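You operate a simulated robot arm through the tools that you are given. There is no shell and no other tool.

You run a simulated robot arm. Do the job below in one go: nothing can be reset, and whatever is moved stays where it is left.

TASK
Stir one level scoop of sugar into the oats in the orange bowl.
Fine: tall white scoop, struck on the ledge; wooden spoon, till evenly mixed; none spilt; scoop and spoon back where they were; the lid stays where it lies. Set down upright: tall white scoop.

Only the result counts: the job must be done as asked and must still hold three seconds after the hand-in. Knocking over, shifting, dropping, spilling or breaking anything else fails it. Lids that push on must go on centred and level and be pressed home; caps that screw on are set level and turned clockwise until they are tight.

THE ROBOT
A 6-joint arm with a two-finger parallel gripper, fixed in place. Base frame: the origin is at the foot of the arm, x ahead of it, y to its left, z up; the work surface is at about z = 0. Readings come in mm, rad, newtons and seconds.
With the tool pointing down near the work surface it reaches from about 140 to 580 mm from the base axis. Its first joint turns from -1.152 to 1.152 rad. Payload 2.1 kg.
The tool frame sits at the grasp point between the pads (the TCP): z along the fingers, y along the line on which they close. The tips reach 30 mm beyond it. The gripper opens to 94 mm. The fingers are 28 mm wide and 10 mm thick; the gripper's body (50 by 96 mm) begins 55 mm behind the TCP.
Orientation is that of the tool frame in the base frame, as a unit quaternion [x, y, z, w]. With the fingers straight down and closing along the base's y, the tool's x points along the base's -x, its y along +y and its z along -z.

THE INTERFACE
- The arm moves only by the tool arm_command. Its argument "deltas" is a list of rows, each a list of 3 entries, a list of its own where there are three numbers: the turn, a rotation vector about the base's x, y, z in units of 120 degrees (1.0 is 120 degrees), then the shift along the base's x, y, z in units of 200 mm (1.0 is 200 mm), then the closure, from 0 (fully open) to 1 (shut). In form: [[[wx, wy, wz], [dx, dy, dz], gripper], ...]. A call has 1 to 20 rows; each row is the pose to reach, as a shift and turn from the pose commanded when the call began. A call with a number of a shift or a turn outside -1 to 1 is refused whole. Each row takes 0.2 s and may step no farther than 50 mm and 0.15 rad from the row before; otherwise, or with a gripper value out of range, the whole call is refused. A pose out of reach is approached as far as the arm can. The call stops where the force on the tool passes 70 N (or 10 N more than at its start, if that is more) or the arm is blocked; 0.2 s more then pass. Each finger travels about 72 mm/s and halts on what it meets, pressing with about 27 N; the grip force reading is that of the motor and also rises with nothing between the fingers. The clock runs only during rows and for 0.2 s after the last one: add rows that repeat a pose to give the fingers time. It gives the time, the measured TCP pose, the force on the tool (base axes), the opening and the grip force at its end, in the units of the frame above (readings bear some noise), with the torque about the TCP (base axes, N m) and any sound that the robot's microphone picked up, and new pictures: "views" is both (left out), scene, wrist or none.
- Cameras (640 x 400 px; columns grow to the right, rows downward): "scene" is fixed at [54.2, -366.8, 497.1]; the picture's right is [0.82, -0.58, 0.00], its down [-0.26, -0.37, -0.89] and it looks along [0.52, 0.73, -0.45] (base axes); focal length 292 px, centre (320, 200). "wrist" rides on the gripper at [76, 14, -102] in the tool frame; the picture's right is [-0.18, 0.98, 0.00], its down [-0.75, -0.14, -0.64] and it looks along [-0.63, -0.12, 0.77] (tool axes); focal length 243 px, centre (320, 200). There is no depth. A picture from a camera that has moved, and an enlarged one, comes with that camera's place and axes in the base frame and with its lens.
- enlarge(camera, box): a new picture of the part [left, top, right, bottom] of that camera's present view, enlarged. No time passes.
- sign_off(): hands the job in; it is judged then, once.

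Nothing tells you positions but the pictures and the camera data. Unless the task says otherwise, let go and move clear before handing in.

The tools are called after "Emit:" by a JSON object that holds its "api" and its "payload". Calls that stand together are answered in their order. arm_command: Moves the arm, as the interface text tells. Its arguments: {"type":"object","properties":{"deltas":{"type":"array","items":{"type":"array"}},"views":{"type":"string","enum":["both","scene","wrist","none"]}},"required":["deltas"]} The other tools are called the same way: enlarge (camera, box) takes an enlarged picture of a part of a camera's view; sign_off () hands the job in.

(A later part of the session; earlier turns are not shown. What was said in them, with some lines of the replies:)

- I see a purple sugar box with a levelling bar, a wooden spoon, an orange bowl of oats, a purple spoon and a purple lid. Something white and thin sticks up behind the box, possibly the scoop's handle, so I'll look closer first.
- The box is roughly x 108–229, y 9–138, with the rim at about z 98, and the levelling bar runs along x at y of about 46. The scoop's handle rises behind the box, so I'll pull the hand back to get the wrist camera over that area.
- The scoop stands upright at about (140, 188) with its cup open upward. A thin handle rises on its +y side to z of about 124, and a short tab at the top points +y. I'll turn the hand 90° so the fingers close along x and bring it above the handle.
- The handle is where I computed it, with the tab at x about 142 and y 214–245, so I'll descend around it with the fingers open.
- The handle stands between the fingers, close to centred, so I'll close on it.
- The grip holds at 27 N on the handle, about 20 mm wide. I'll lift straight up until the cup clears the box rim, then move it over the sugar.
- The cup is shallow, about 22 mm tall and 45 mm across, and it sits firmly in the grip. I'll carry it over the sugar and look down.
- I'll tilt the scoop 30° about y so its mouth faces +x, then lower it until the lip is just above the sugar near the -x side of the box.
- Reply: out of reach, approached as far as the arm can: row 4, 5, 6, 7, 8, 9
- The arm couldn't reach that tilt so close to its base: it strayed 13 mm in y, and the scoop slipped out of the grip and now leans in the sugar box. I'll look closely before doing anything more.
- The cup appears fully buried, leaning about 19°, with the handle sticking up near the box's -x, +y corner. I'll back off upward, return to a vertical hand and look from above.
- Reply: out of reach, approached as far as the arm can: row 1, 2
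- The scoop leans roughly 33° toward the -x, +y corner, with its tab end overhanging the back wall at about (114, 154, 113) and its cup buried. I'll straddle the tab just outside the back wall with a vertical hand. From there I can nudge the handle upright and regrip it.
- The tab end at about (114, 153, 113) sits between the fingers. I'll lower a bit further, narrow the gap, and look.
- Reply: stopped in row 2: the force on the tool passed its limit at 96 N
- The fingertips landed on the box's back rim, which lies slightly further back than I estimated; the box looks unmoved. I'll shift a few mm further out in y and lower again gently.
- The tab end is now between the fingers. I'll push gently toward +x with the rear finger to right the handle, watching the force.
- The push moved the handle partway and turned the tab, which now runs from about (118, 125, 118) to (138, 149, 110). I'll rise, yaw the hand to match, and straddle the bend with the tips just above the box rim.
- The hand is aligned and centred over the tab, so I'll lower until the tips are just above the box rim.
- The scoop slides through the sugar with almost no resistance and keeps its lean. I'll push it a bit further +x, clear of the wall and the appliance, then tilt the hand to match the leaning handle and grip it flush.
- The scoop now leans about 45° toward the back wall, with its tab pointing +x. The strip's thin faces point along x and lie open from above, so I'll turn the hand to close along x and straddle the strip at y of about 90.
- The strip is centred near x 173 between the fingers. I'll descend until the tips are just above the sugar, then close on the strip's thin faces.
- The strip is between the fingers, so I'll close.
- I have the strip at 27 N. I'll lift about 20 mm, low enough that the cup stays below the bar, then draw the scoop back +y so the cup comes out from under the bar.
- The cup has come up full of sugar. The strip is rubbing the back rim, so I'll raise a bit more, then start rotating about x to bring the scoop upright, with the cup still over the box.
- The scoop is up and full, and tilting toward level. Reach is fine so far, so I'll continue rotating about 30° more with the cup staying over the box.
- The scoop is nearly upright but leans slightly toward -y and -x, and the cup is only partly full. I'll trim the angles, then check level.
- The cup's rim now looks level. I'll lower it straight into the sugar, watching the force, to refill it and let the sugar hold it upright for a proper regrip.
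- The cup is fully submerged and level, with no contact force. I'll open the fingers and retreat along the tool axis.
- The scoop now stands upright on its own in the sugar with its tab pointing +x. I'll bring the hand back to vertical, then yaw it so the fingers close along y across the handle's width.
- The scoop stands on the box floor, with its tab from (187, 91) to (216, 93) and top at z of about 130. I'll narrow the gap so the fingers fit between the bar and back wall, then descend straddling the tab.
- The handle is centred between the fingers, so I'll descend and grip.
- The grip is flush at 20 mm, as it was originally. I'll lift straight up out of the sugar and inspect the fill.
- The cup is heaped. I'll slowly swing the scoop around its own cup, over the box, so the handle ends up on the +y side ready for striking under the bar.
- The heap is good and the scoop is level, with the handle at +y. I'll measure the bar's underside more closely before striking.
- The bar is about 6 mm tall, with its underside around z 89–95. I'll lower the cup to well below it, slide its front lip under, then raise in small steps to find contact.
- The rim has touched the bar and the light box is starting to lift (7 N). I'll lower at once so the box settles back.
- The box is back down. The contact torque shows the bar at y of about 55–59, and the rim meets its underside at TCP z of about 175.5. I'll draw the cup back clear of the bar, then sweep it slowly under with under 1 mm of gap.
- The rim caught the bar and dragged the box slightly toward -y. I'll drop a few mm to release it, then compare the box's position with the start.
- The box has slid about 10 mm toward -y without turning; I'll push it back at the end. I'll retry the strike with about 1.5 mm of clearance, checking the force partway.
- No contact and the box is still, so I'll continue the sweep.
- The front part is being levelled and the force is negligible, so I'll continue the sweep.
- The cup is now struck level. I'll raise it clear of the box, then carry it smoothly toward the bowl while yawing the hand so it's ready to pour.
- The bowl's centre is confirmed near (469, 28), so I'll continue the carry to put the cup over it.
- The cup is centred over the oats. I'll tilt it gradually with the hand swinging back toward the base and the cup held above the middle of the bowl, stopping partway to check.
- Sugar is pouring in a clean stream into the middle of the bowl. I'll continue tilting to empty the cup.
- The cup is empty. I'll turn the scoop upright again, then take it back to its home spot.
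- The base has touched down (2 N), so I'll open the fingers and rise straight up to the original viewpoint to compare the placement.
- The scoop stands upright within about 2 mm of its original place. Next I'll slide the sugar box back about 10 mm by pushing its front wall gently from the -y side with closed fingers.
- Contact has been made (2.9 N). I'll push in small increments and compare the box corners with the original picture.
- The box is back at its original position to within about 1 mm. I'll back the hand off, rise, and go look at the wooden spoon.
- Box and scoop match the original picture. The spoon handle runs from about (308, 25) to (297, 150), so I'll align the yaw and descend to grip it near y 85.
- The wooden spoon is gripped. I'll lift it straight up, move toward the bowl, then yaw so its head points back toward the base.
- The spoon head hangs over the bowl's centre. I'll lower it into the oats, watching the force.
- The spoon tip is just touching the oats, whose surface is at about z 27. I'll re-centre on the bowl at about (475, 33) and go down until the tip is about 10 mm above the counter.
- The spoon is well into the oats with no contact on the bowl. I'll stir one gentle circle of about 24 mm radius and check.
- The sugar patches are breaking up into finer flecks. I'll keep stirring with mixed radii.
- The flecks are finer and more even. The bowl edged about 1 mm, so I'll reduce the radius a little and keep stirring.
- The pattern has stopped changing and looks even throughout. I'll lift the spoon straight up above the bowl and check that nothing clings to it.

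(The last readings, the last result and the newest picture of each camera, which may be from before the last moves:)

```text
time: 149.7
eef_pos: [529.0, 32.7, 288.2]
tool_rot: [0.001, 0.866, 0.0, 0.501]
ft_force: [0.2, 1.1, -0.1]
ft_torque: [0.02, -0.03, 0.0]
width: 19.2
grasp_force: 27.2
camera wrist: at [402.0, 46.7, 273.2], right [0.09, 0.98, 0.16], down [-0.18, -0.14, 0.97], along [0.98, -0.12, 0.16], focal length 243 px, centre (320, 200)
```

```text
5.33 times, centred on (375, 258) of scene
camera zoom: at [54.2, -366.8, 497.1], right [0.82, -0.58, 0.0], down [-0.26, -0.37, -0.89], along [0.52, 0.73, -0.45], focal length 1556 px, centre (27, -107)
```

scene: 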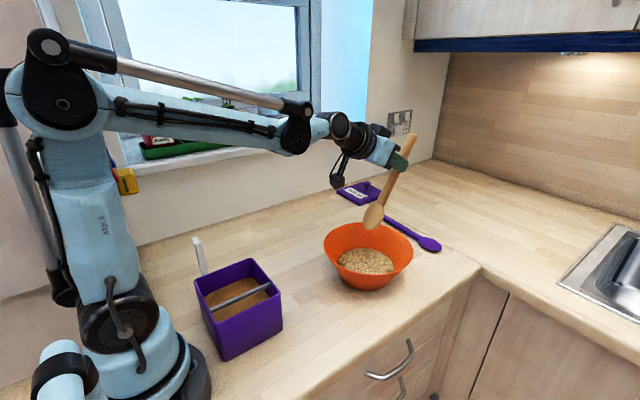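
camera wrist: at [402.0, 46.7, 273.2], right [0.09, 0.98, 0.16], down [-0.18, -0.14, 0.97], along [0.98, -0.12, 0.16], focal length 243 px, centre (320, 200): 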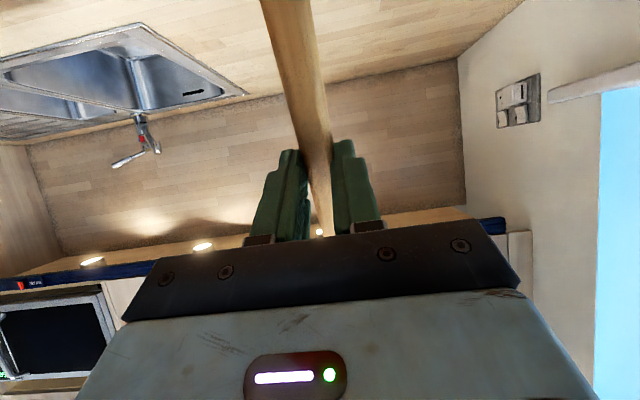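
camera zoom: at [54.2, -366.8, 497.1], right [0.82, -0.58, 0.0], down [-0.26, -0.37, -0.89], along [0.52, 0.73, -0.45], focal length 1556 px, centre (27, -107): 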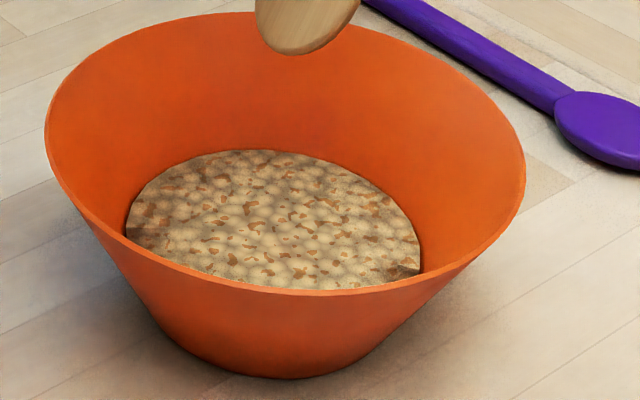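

The oats look evenly flecked and the spoon is clean. I'll tilt the spoon back to horizontal and look at the oats from above on the way.

Emit:
{"api": "arm_command", "payload": {"deltas": [[[0, 0.0625, 0], [-0.02, -0.006, 0.0], 1], [[0, 0.125, 0], [-0.04, -0.01, 0.0], 1], [[0, 0.1875, 0], [-0.07, -0.02, 0.0], 1], [[0, 0.25, 0], [-0.1, -0.02, 0.0], 1], [[0, 0.3125, 0], [-0.13, -0.02, 0.0], 1], [[0, 0.375, 0], [-0.16, -0.02, 0.0], 1], [[0, 0.4375, 0], [-0.2, -0.02, 0.0], 1], [[0, 0.5, 0], [-0.24, -0.02, 0.0], 1], [[0, 0.5, 0], [-0.24, -0.02, 0.0], 1]]}}

Emit:
{"api": "enlarge", "payload": {"camera": "wrist", "box": [200, 0, 460, 180]}}

```text
time: 151.7
eef_pos: [480.2, 28.9, 288.4]
tool_rot: [0.001, 1.0, 0.0, 0.0]
ft_force: [1.1, 0.3, 0.1]
ft_torque: [0.03, -0.04, 0.0]
width: 18.9
grasp_force: 27.2
camera wrist: at [404.3, 42.8, 391.8], right [0.19, 0.98, 0.0], down [0.75, -0.14, 0.64], along [0.63, -0.12, -0.77], focal length 243 px, centre (320, 200)
```

scene: 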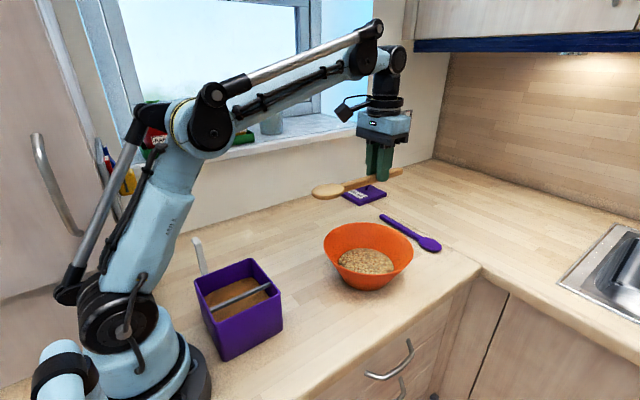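
wrist: 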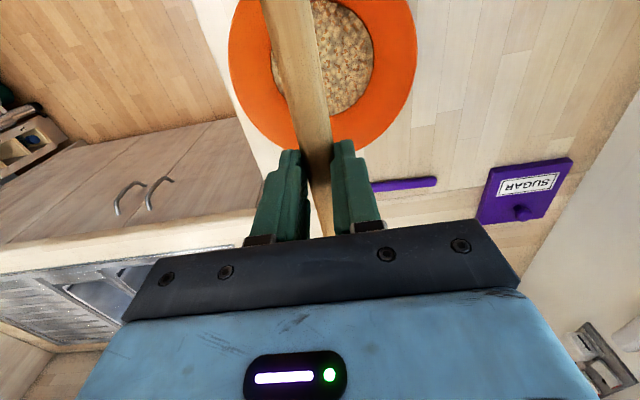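

```text
2.22 times, centred on (330, 90) of wrist
camera zoom: at [404.3, 42.8, 391.8], right [0.19, 0.98, 0.0], down [0.75, -0.14, 0.64], along [0.63, -0.12, -0.77], focal length 539 px, centre (298, 444)
```

zoom: 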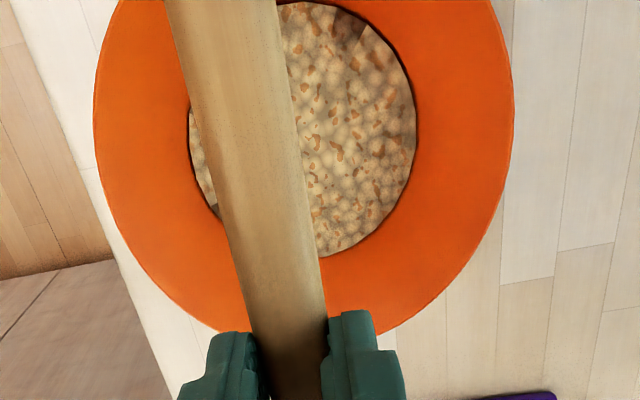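

The mix looks even from above too. I'll swing the spoon back to its original direction and carry it over its home spot.

Emit:
{"api": "arm_command", "payload": {"deltas": [[[0, 0, 0.0667], [-0.02, 0.01, 0], 1], [[0, 0, 0.1333], [-0.04, 0.02, 0], 1], [[0, 0, 0.2], [-0.06, 0.04, 0], 1], [[0, 0, 0.2667], [-0.08, 0.06, 0], 1], [[0, 0, 0.3333], [-0.1, 0.08, 0], 1], [[0, 0, 0.4], [-0.13, 0.1, 0], 1], [[0, 0, 0.4667], [-0.16, 0.12, 0], 1], [[0, 0, 0.5333], [-0.18, 0.13, 0], 1], [[0, 0, 0.6], [-0.2, 0.14, 0], 1], [[0, 0, 0.6667], [-0.22, 0.15, 0], 1], [[0, 0, 0.7333], [-0.24, 0.155, 0], 1], [[0, 0, 0.8], [-0.245, 0.155, 0], 1], [[0, 0, 0.8], [-0.245, 0.155, 0], 1]], "views": "none"}}

Emit:
{"api": "arm_command", "payload": {"deltas": [[[0, 0, 0], [-0.1, 0.02, -0.1], 1], [[0, 0, 0], [-0.25, 0.05, -0.2], 1], [[0, 0, 0], [-0.4, 0.08, -0.3], 1], [[0, 0, 0], [-0.52, 0.1, -0.45], 1], [[0, 0, 0], [-0.6, 0.115, -0.6], 1], [[0, 0, 0], [-0.637, 0.117, -0.75], 1], [[0, 0, 0], [-0.637, 0.117, -0.95], 1], [[0, 0, 0], [-0.637, 0.117, -0.95], 1]]}}

Emit:
{"api": "enlarge", "payload": {"camera": "scene", "box": [170, 220, 370, 370]}}

```text
time: 154.5
eef_pos: [432.2, 60.4, 288.7]
tool_rot: [0.743, -0.669, -0.001, -0.001]
ft_force: [-0.7, 0.3, -0.8]
ft_torque: [0.04, -0.01, -0.05]
width: 18.9
grasp_force: 27.2
```

```text
time: 156.3
eef_pos: [303.0, 85.1, 98.4]
tool_rot: [0.743, -0.669, 0.0, -0.002]
ft_force: [-0.3, 0.0, -0.9]
ft_torque: [0.04, 0.03, 0.05]
width: 18.9
grasp_force: 27.1
camera wrist: at [296.3, 6.5, 200.8], right [-1.0, 0.08, 0.0], down [0.06, 0.76, 0.64], along [0.05, 0.64, -0.77], focal length 243 px, centre (320, 200)
```

scene: 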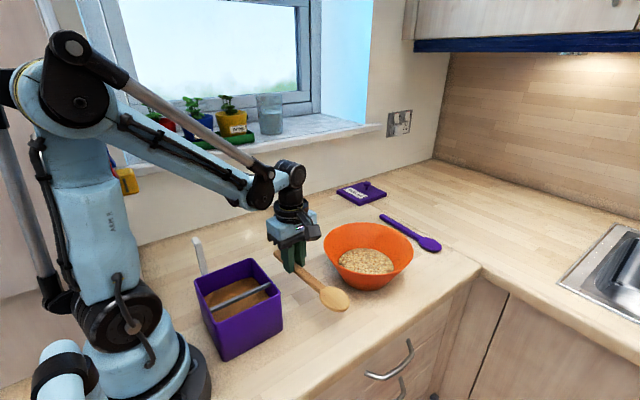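
wrist: 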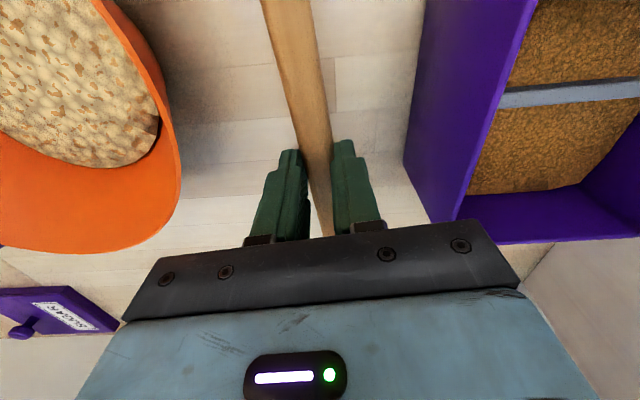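

```text
2.67 times, centred on (270, 295) of scene
camera zoom: at [54.2, -366.8, 497.1], right [0.82, -0.58, 0.0], down [-0.26, -0.37, -0.89], along [0.52, 0.73, -0.45], focal length 778 px, centre (453, -53)
```

zoom: 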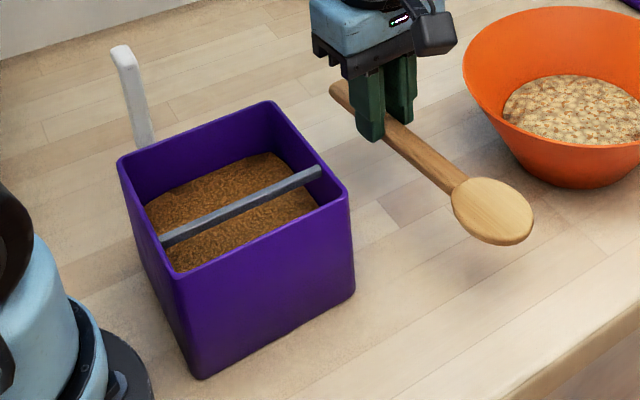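

Emit:
{"api": "arm_command", "payload": {"deltas": [[[0, 0, 0], [0.005, -0.009, -0.1], 1], [[0, 0, 0], [0.005, -0.009, -0.2], 1], [[0, 0, 0], [0.005, -0.009, -0.28], 1], [[0, 0, 0], [0.005, -0.009, -0.315], 1], [[0, 0, 0], [0.005, -0.009, -0.315], 1]]}}

Emit:
{"api": "enlarge", "payload": {"camera": "scene", "box": [170, 220, 370, 370]}}

Emit:
{"api": "enlarge", "payload": {"camera": "scene", "box": [250, 210, 370, 340]}}

```text
time: 157.5
eef_pos: [303.9, 82.7, 35.8]
tool_rot: [0.743, -0.67, -0.001, -0.001]
ft_force: [-0.1, -0.5, 0.4]
ft_torque: [0.01, -0.01, -0.04]
width: 18.9
grasp_force: 27.2
camera wrist: at [297.6, 5.2, 138.7], right [-1.0, 0.08, 0.0], down [0.06, 0.76, 0.64], along [0.05, 0.64, -0.77], focal length 243 px, centre (320, 200)
```

scene: 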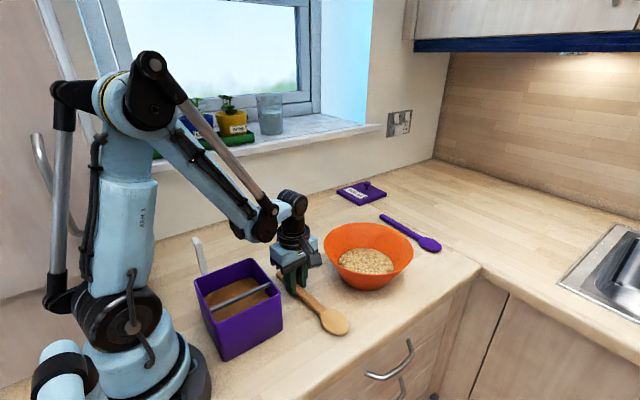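
wrist: 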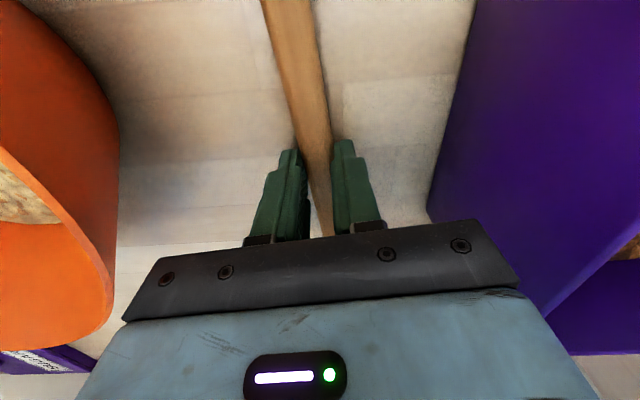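

```text
2.67 times, centred on (270, 295) of scene
camera zoom: at [54.2, -366.8, 497.1], right [0.82, -0.58, 0.0], down [-0.26, -0.37, -0.89], along [0.52, 0.73, -0.45], focal length 778 px, centre (453, -53)
```

zoom: 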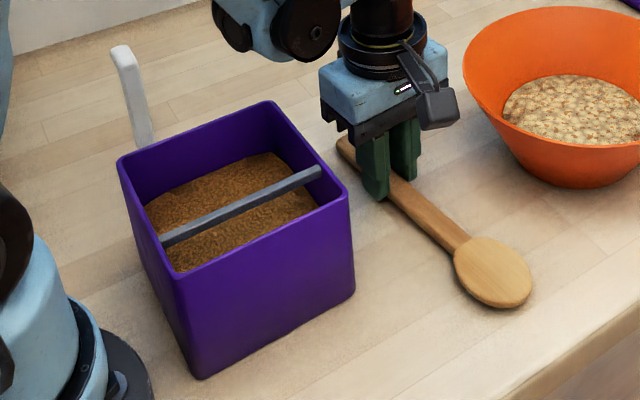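

```text
3.08 times, centred on (310, 275) of scene
camera zoom: at [54.2, -366.8, 497.1], right [0.82, -0.58, 0.0], down [-0.26, -0.37, -0.89], along [0.52, 0.73, -0.45], focal length 898 px, centre (351, -31)
```

zoom: 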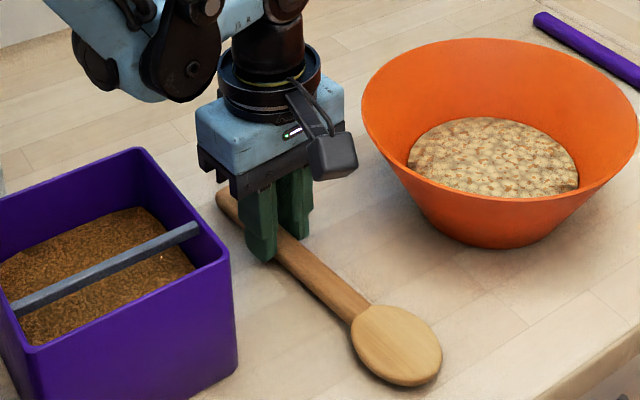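

The spoon lines up with its original place. I'll lower the last 3 mm, release and rise.

Emit:
{"api": "arm_command", "payload": {"deltas": [[[0, 0, 0], [0, 0, -0.008], 1], [[0, 0, 0], [0, 0, -0.016], 1], [[0, 0, 0], [0, 0, -0.016], 1]], "views": "none"}}

Emit:
{"api": "arm_command", "payload": {"deltas": [[[0, 0, 0], [0, 0, 0], 0.7], [[0, 0, 0], [0, 0, 0], 0.53], [[0, 0, 0], [0, 0, 0], 0.53], [[0, 0, 0], [0, 0, 0.1], 0.53], [[0, 0, 0], [0, 0, 0.3], 0.53], [[0, 0, 0], [0, 0, 0.55], 0.4], [[0, 0, 0], [0, 0, 0.8], 0.2], [[0, 0, 0], [0, 0, 1.0], 0], [[0, 0, 0], [0, 0, 1.0], 0]]}}

Emit:
{"api": "enlarge", "payload": {"camera": "scene", "box": [170, 220, 370, 370]}}

Emit:
{"api": "enlarge", "payload": {"camera": "scene", "box": [310, 170, 470, 300]}}

```text
time: 158.3
eef_pos: [304.2, 82.7, 32.7]
tool_rot: [0.743, -0.669, 0.0, 0.0]
ft_force: [-3.2, 2.5, 22.9]
ft_torque: [0.12, 0.1, -0.03]
width: 18.9
grasp_force: 27.4
```

```text
time: 160.3
eef_pos: [303.8, 84.1, 232.3]
tool_rot: [0.743, -0.67, 0.0, -0.001]
ft_force: [-0.2, -0.2, 0.4]
ft_torque: [0.01, 0.03, -0.02]
width: 93.9
grasp_force: 0.1
camera wrist: at [297.0, 4.4, 334.8], right [-1.0, 0.08, 0.0], down [0.06, 0.76, 0.64], along [0.05, 0.64, -0.77], focal length 243 px, centre (320, 200)
```

scene: 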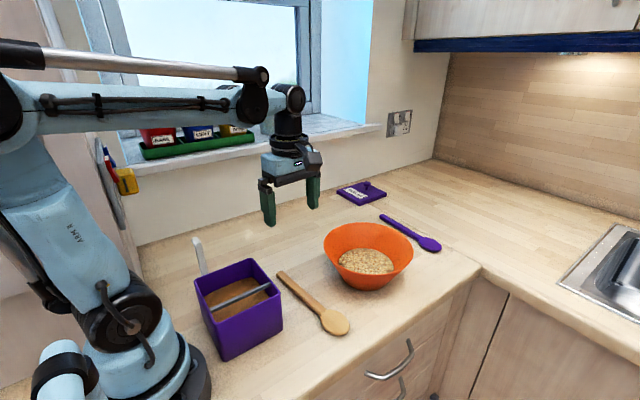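
wrist: 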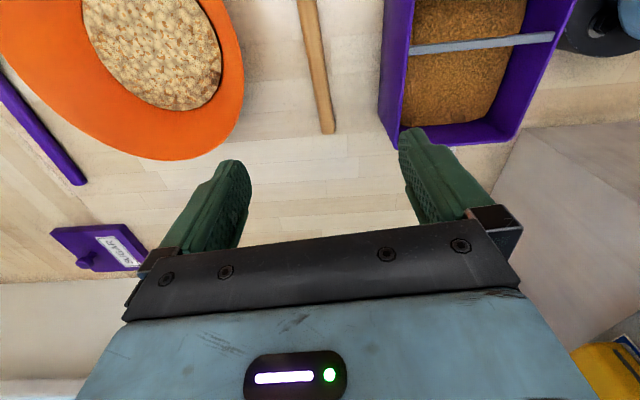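

```text
2.67 times, centred on (270, 295) of scene
camera zoom: at [54.2, -366.8, 497.1], right [0.82, -0.58, 0.0], down [-0.26, -0.37, -0.89], along [0.52, 0.73, -0.45], focal length 778 px, centre (453, -53)
```

zoom: 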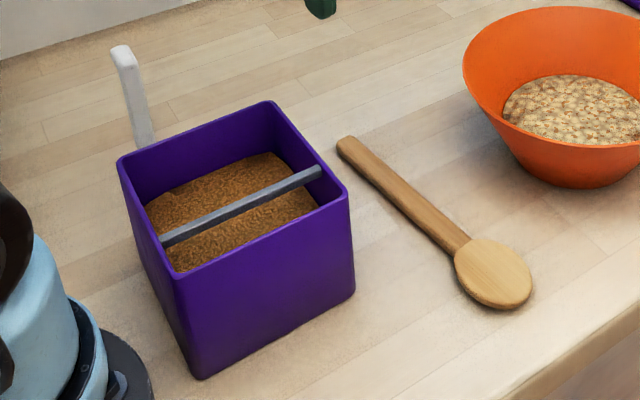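

```text
3.08 times, centred on (390, 235) of scene
camera zoom: at [54.2, -366.8, 497.1], right [0.82, -0.58, 0.0], down [-0.26, -0.37, -0.89], along [0.52, 0.73, -0.45], focal length 898 px, centre (105, 92)
```

zoom: 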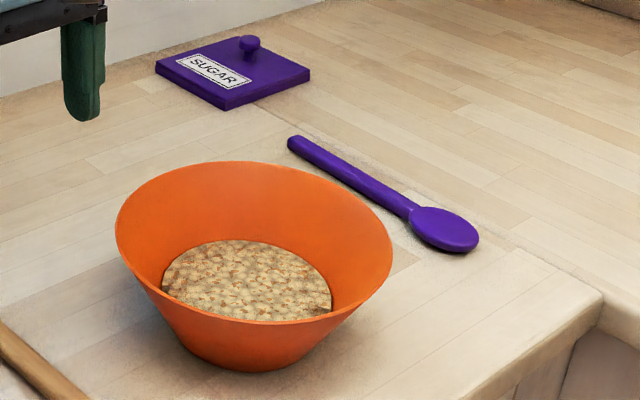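

Spoon, box, scoop and bowl are all within about 2 mm of where they started. I'll check the counter around the box and scoop for spilt sugar before handing in.

Emit:
{"api": "enlarge", "payload": {"camera": "scene", "box": [140, 225, 250, 300]}}

Emit:
{"api": "enlarge", "payload": {"camera": "wrist", "box": [200, 0, 600, 250]}}

Emit:
{"api": "enlarge", "payload": {"camera": "wrist", "box": [0, 0, 260, 170]}}

Emit:
{"api": "enlarge", "payload": {"camera": "scene", "box": [240, 240, 380, 340]}}

```text
5.33 times, centred on (195, 262) of scene
camera zoom: at [54.2, -366.8, 497.1], right [0.82, -0.58, 0.0], down [-0.26, -0.37, -0.89], along [0.52, 0.73, -0.45], focal length 1556 px, centre (987, -133)
```

zoom: 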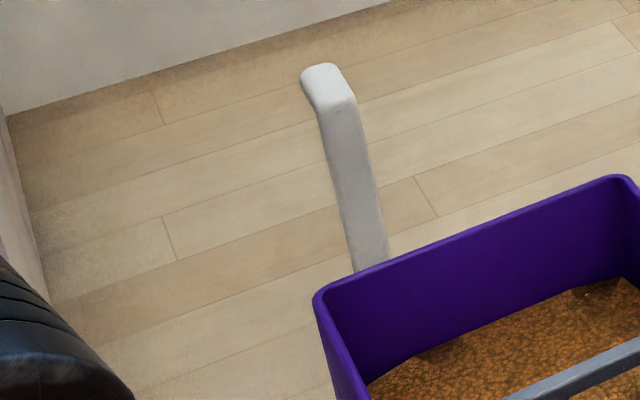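

```text
1.60 times, centred on (400, 125) of wrist
camera zoom: at [297.0, 4.4, 334.8], right [-1.0, 0.08, 0.0], down [0.06, 0.76, 0.64], along [0.05, 0.64, -0.77], focal length 388 px, centre (192, 320)
```

zoom: 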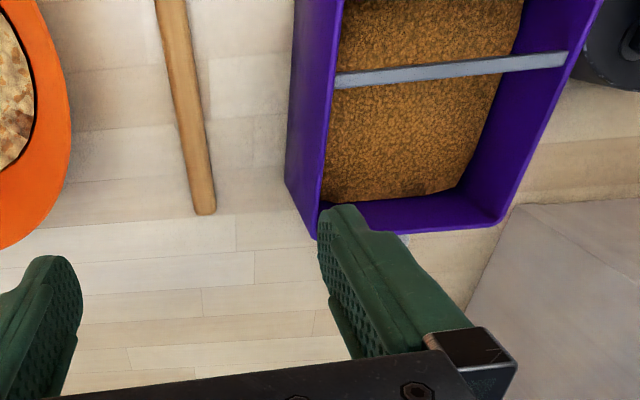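

```text
2.35 times, centred on (130, 85) of wrist
camera zoom: at [297.0, 4.4, 334.8], right [-1.0, 0.08, 0.0], down [0.06, 0.76, 0.64], along [0.05, 0.64, -0.77], focal length 571 px, centre (767, 471)
```

zoom: 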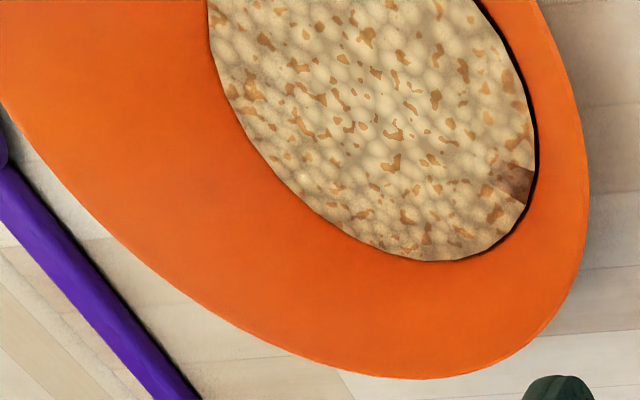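

```text
4.00 times, centred on (310, 290) of scene
camera zoom: at [54.2, -366.8, 497.1], right [0.82, -0.58, 0.0], down [-0.26, -0.37, -0.89], along [0.52, 0.73, -0.45], focal length 1167 px, centre (360, -160)
```

zoom: 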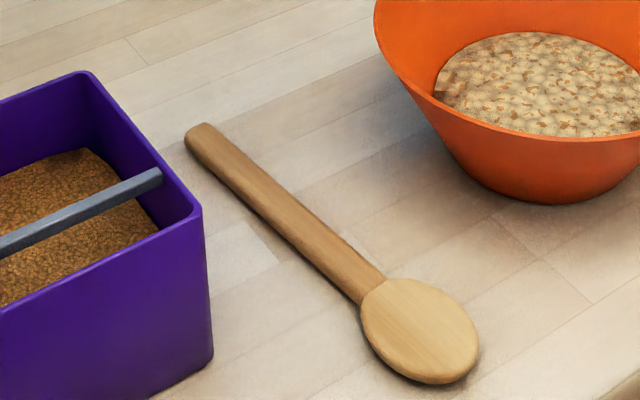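

The counter looks clean, the sugar is evenly flecked through the oats, the scoop is upright, and the spoon and box are back in place. The lid hasn't been touched and the hand is clear, so I'm handing in.

Emit:
{"api": "sign_off", "payload": {}}

```text
The job is handed in.
```

I stirred one level scoop of sugar, struck on the ledge, into the oats in the orange bowl and handed the job in; no result has come back. The handling was not clean throughout: I dropped the scoop once and moved the sugar box.

- **Sugar:** I levelled the scoop under the bar with a clearance of about 1.5 mm. The fill looked flush with the rim, and the cup was empty after pouring.
- **Mixing:** I stirred until the pattern of sugar flecks stopped changing. Small flecks are still visible, but they are spread evenly.
- **Scoop:** It is back upright, within about 2 mm of where it was. Early on the arm could not reach a tilt I commanded, and the scoop slipped from the grip into the sugar box. I recovered it from there.
- **Sugar box:** The box lifted briefly and slid about 10 mm when the scoop's rim caught the bar. I pushed it back to within about 1 mm, judging by the pictures. Before that, a finger had pressed hard on its back rim (96 N) without visibly moving it.
- **Wooden spoon and bowl:** The spoon is back within about 2 mm of where it was. The bowl shifted about 1–2 mm during stirring.
- **Spills and lid:** I saw no spilt sugar on the parts of the counter I could check; the sides of the box facing away from the cameras I could not see. The lid was never touched.
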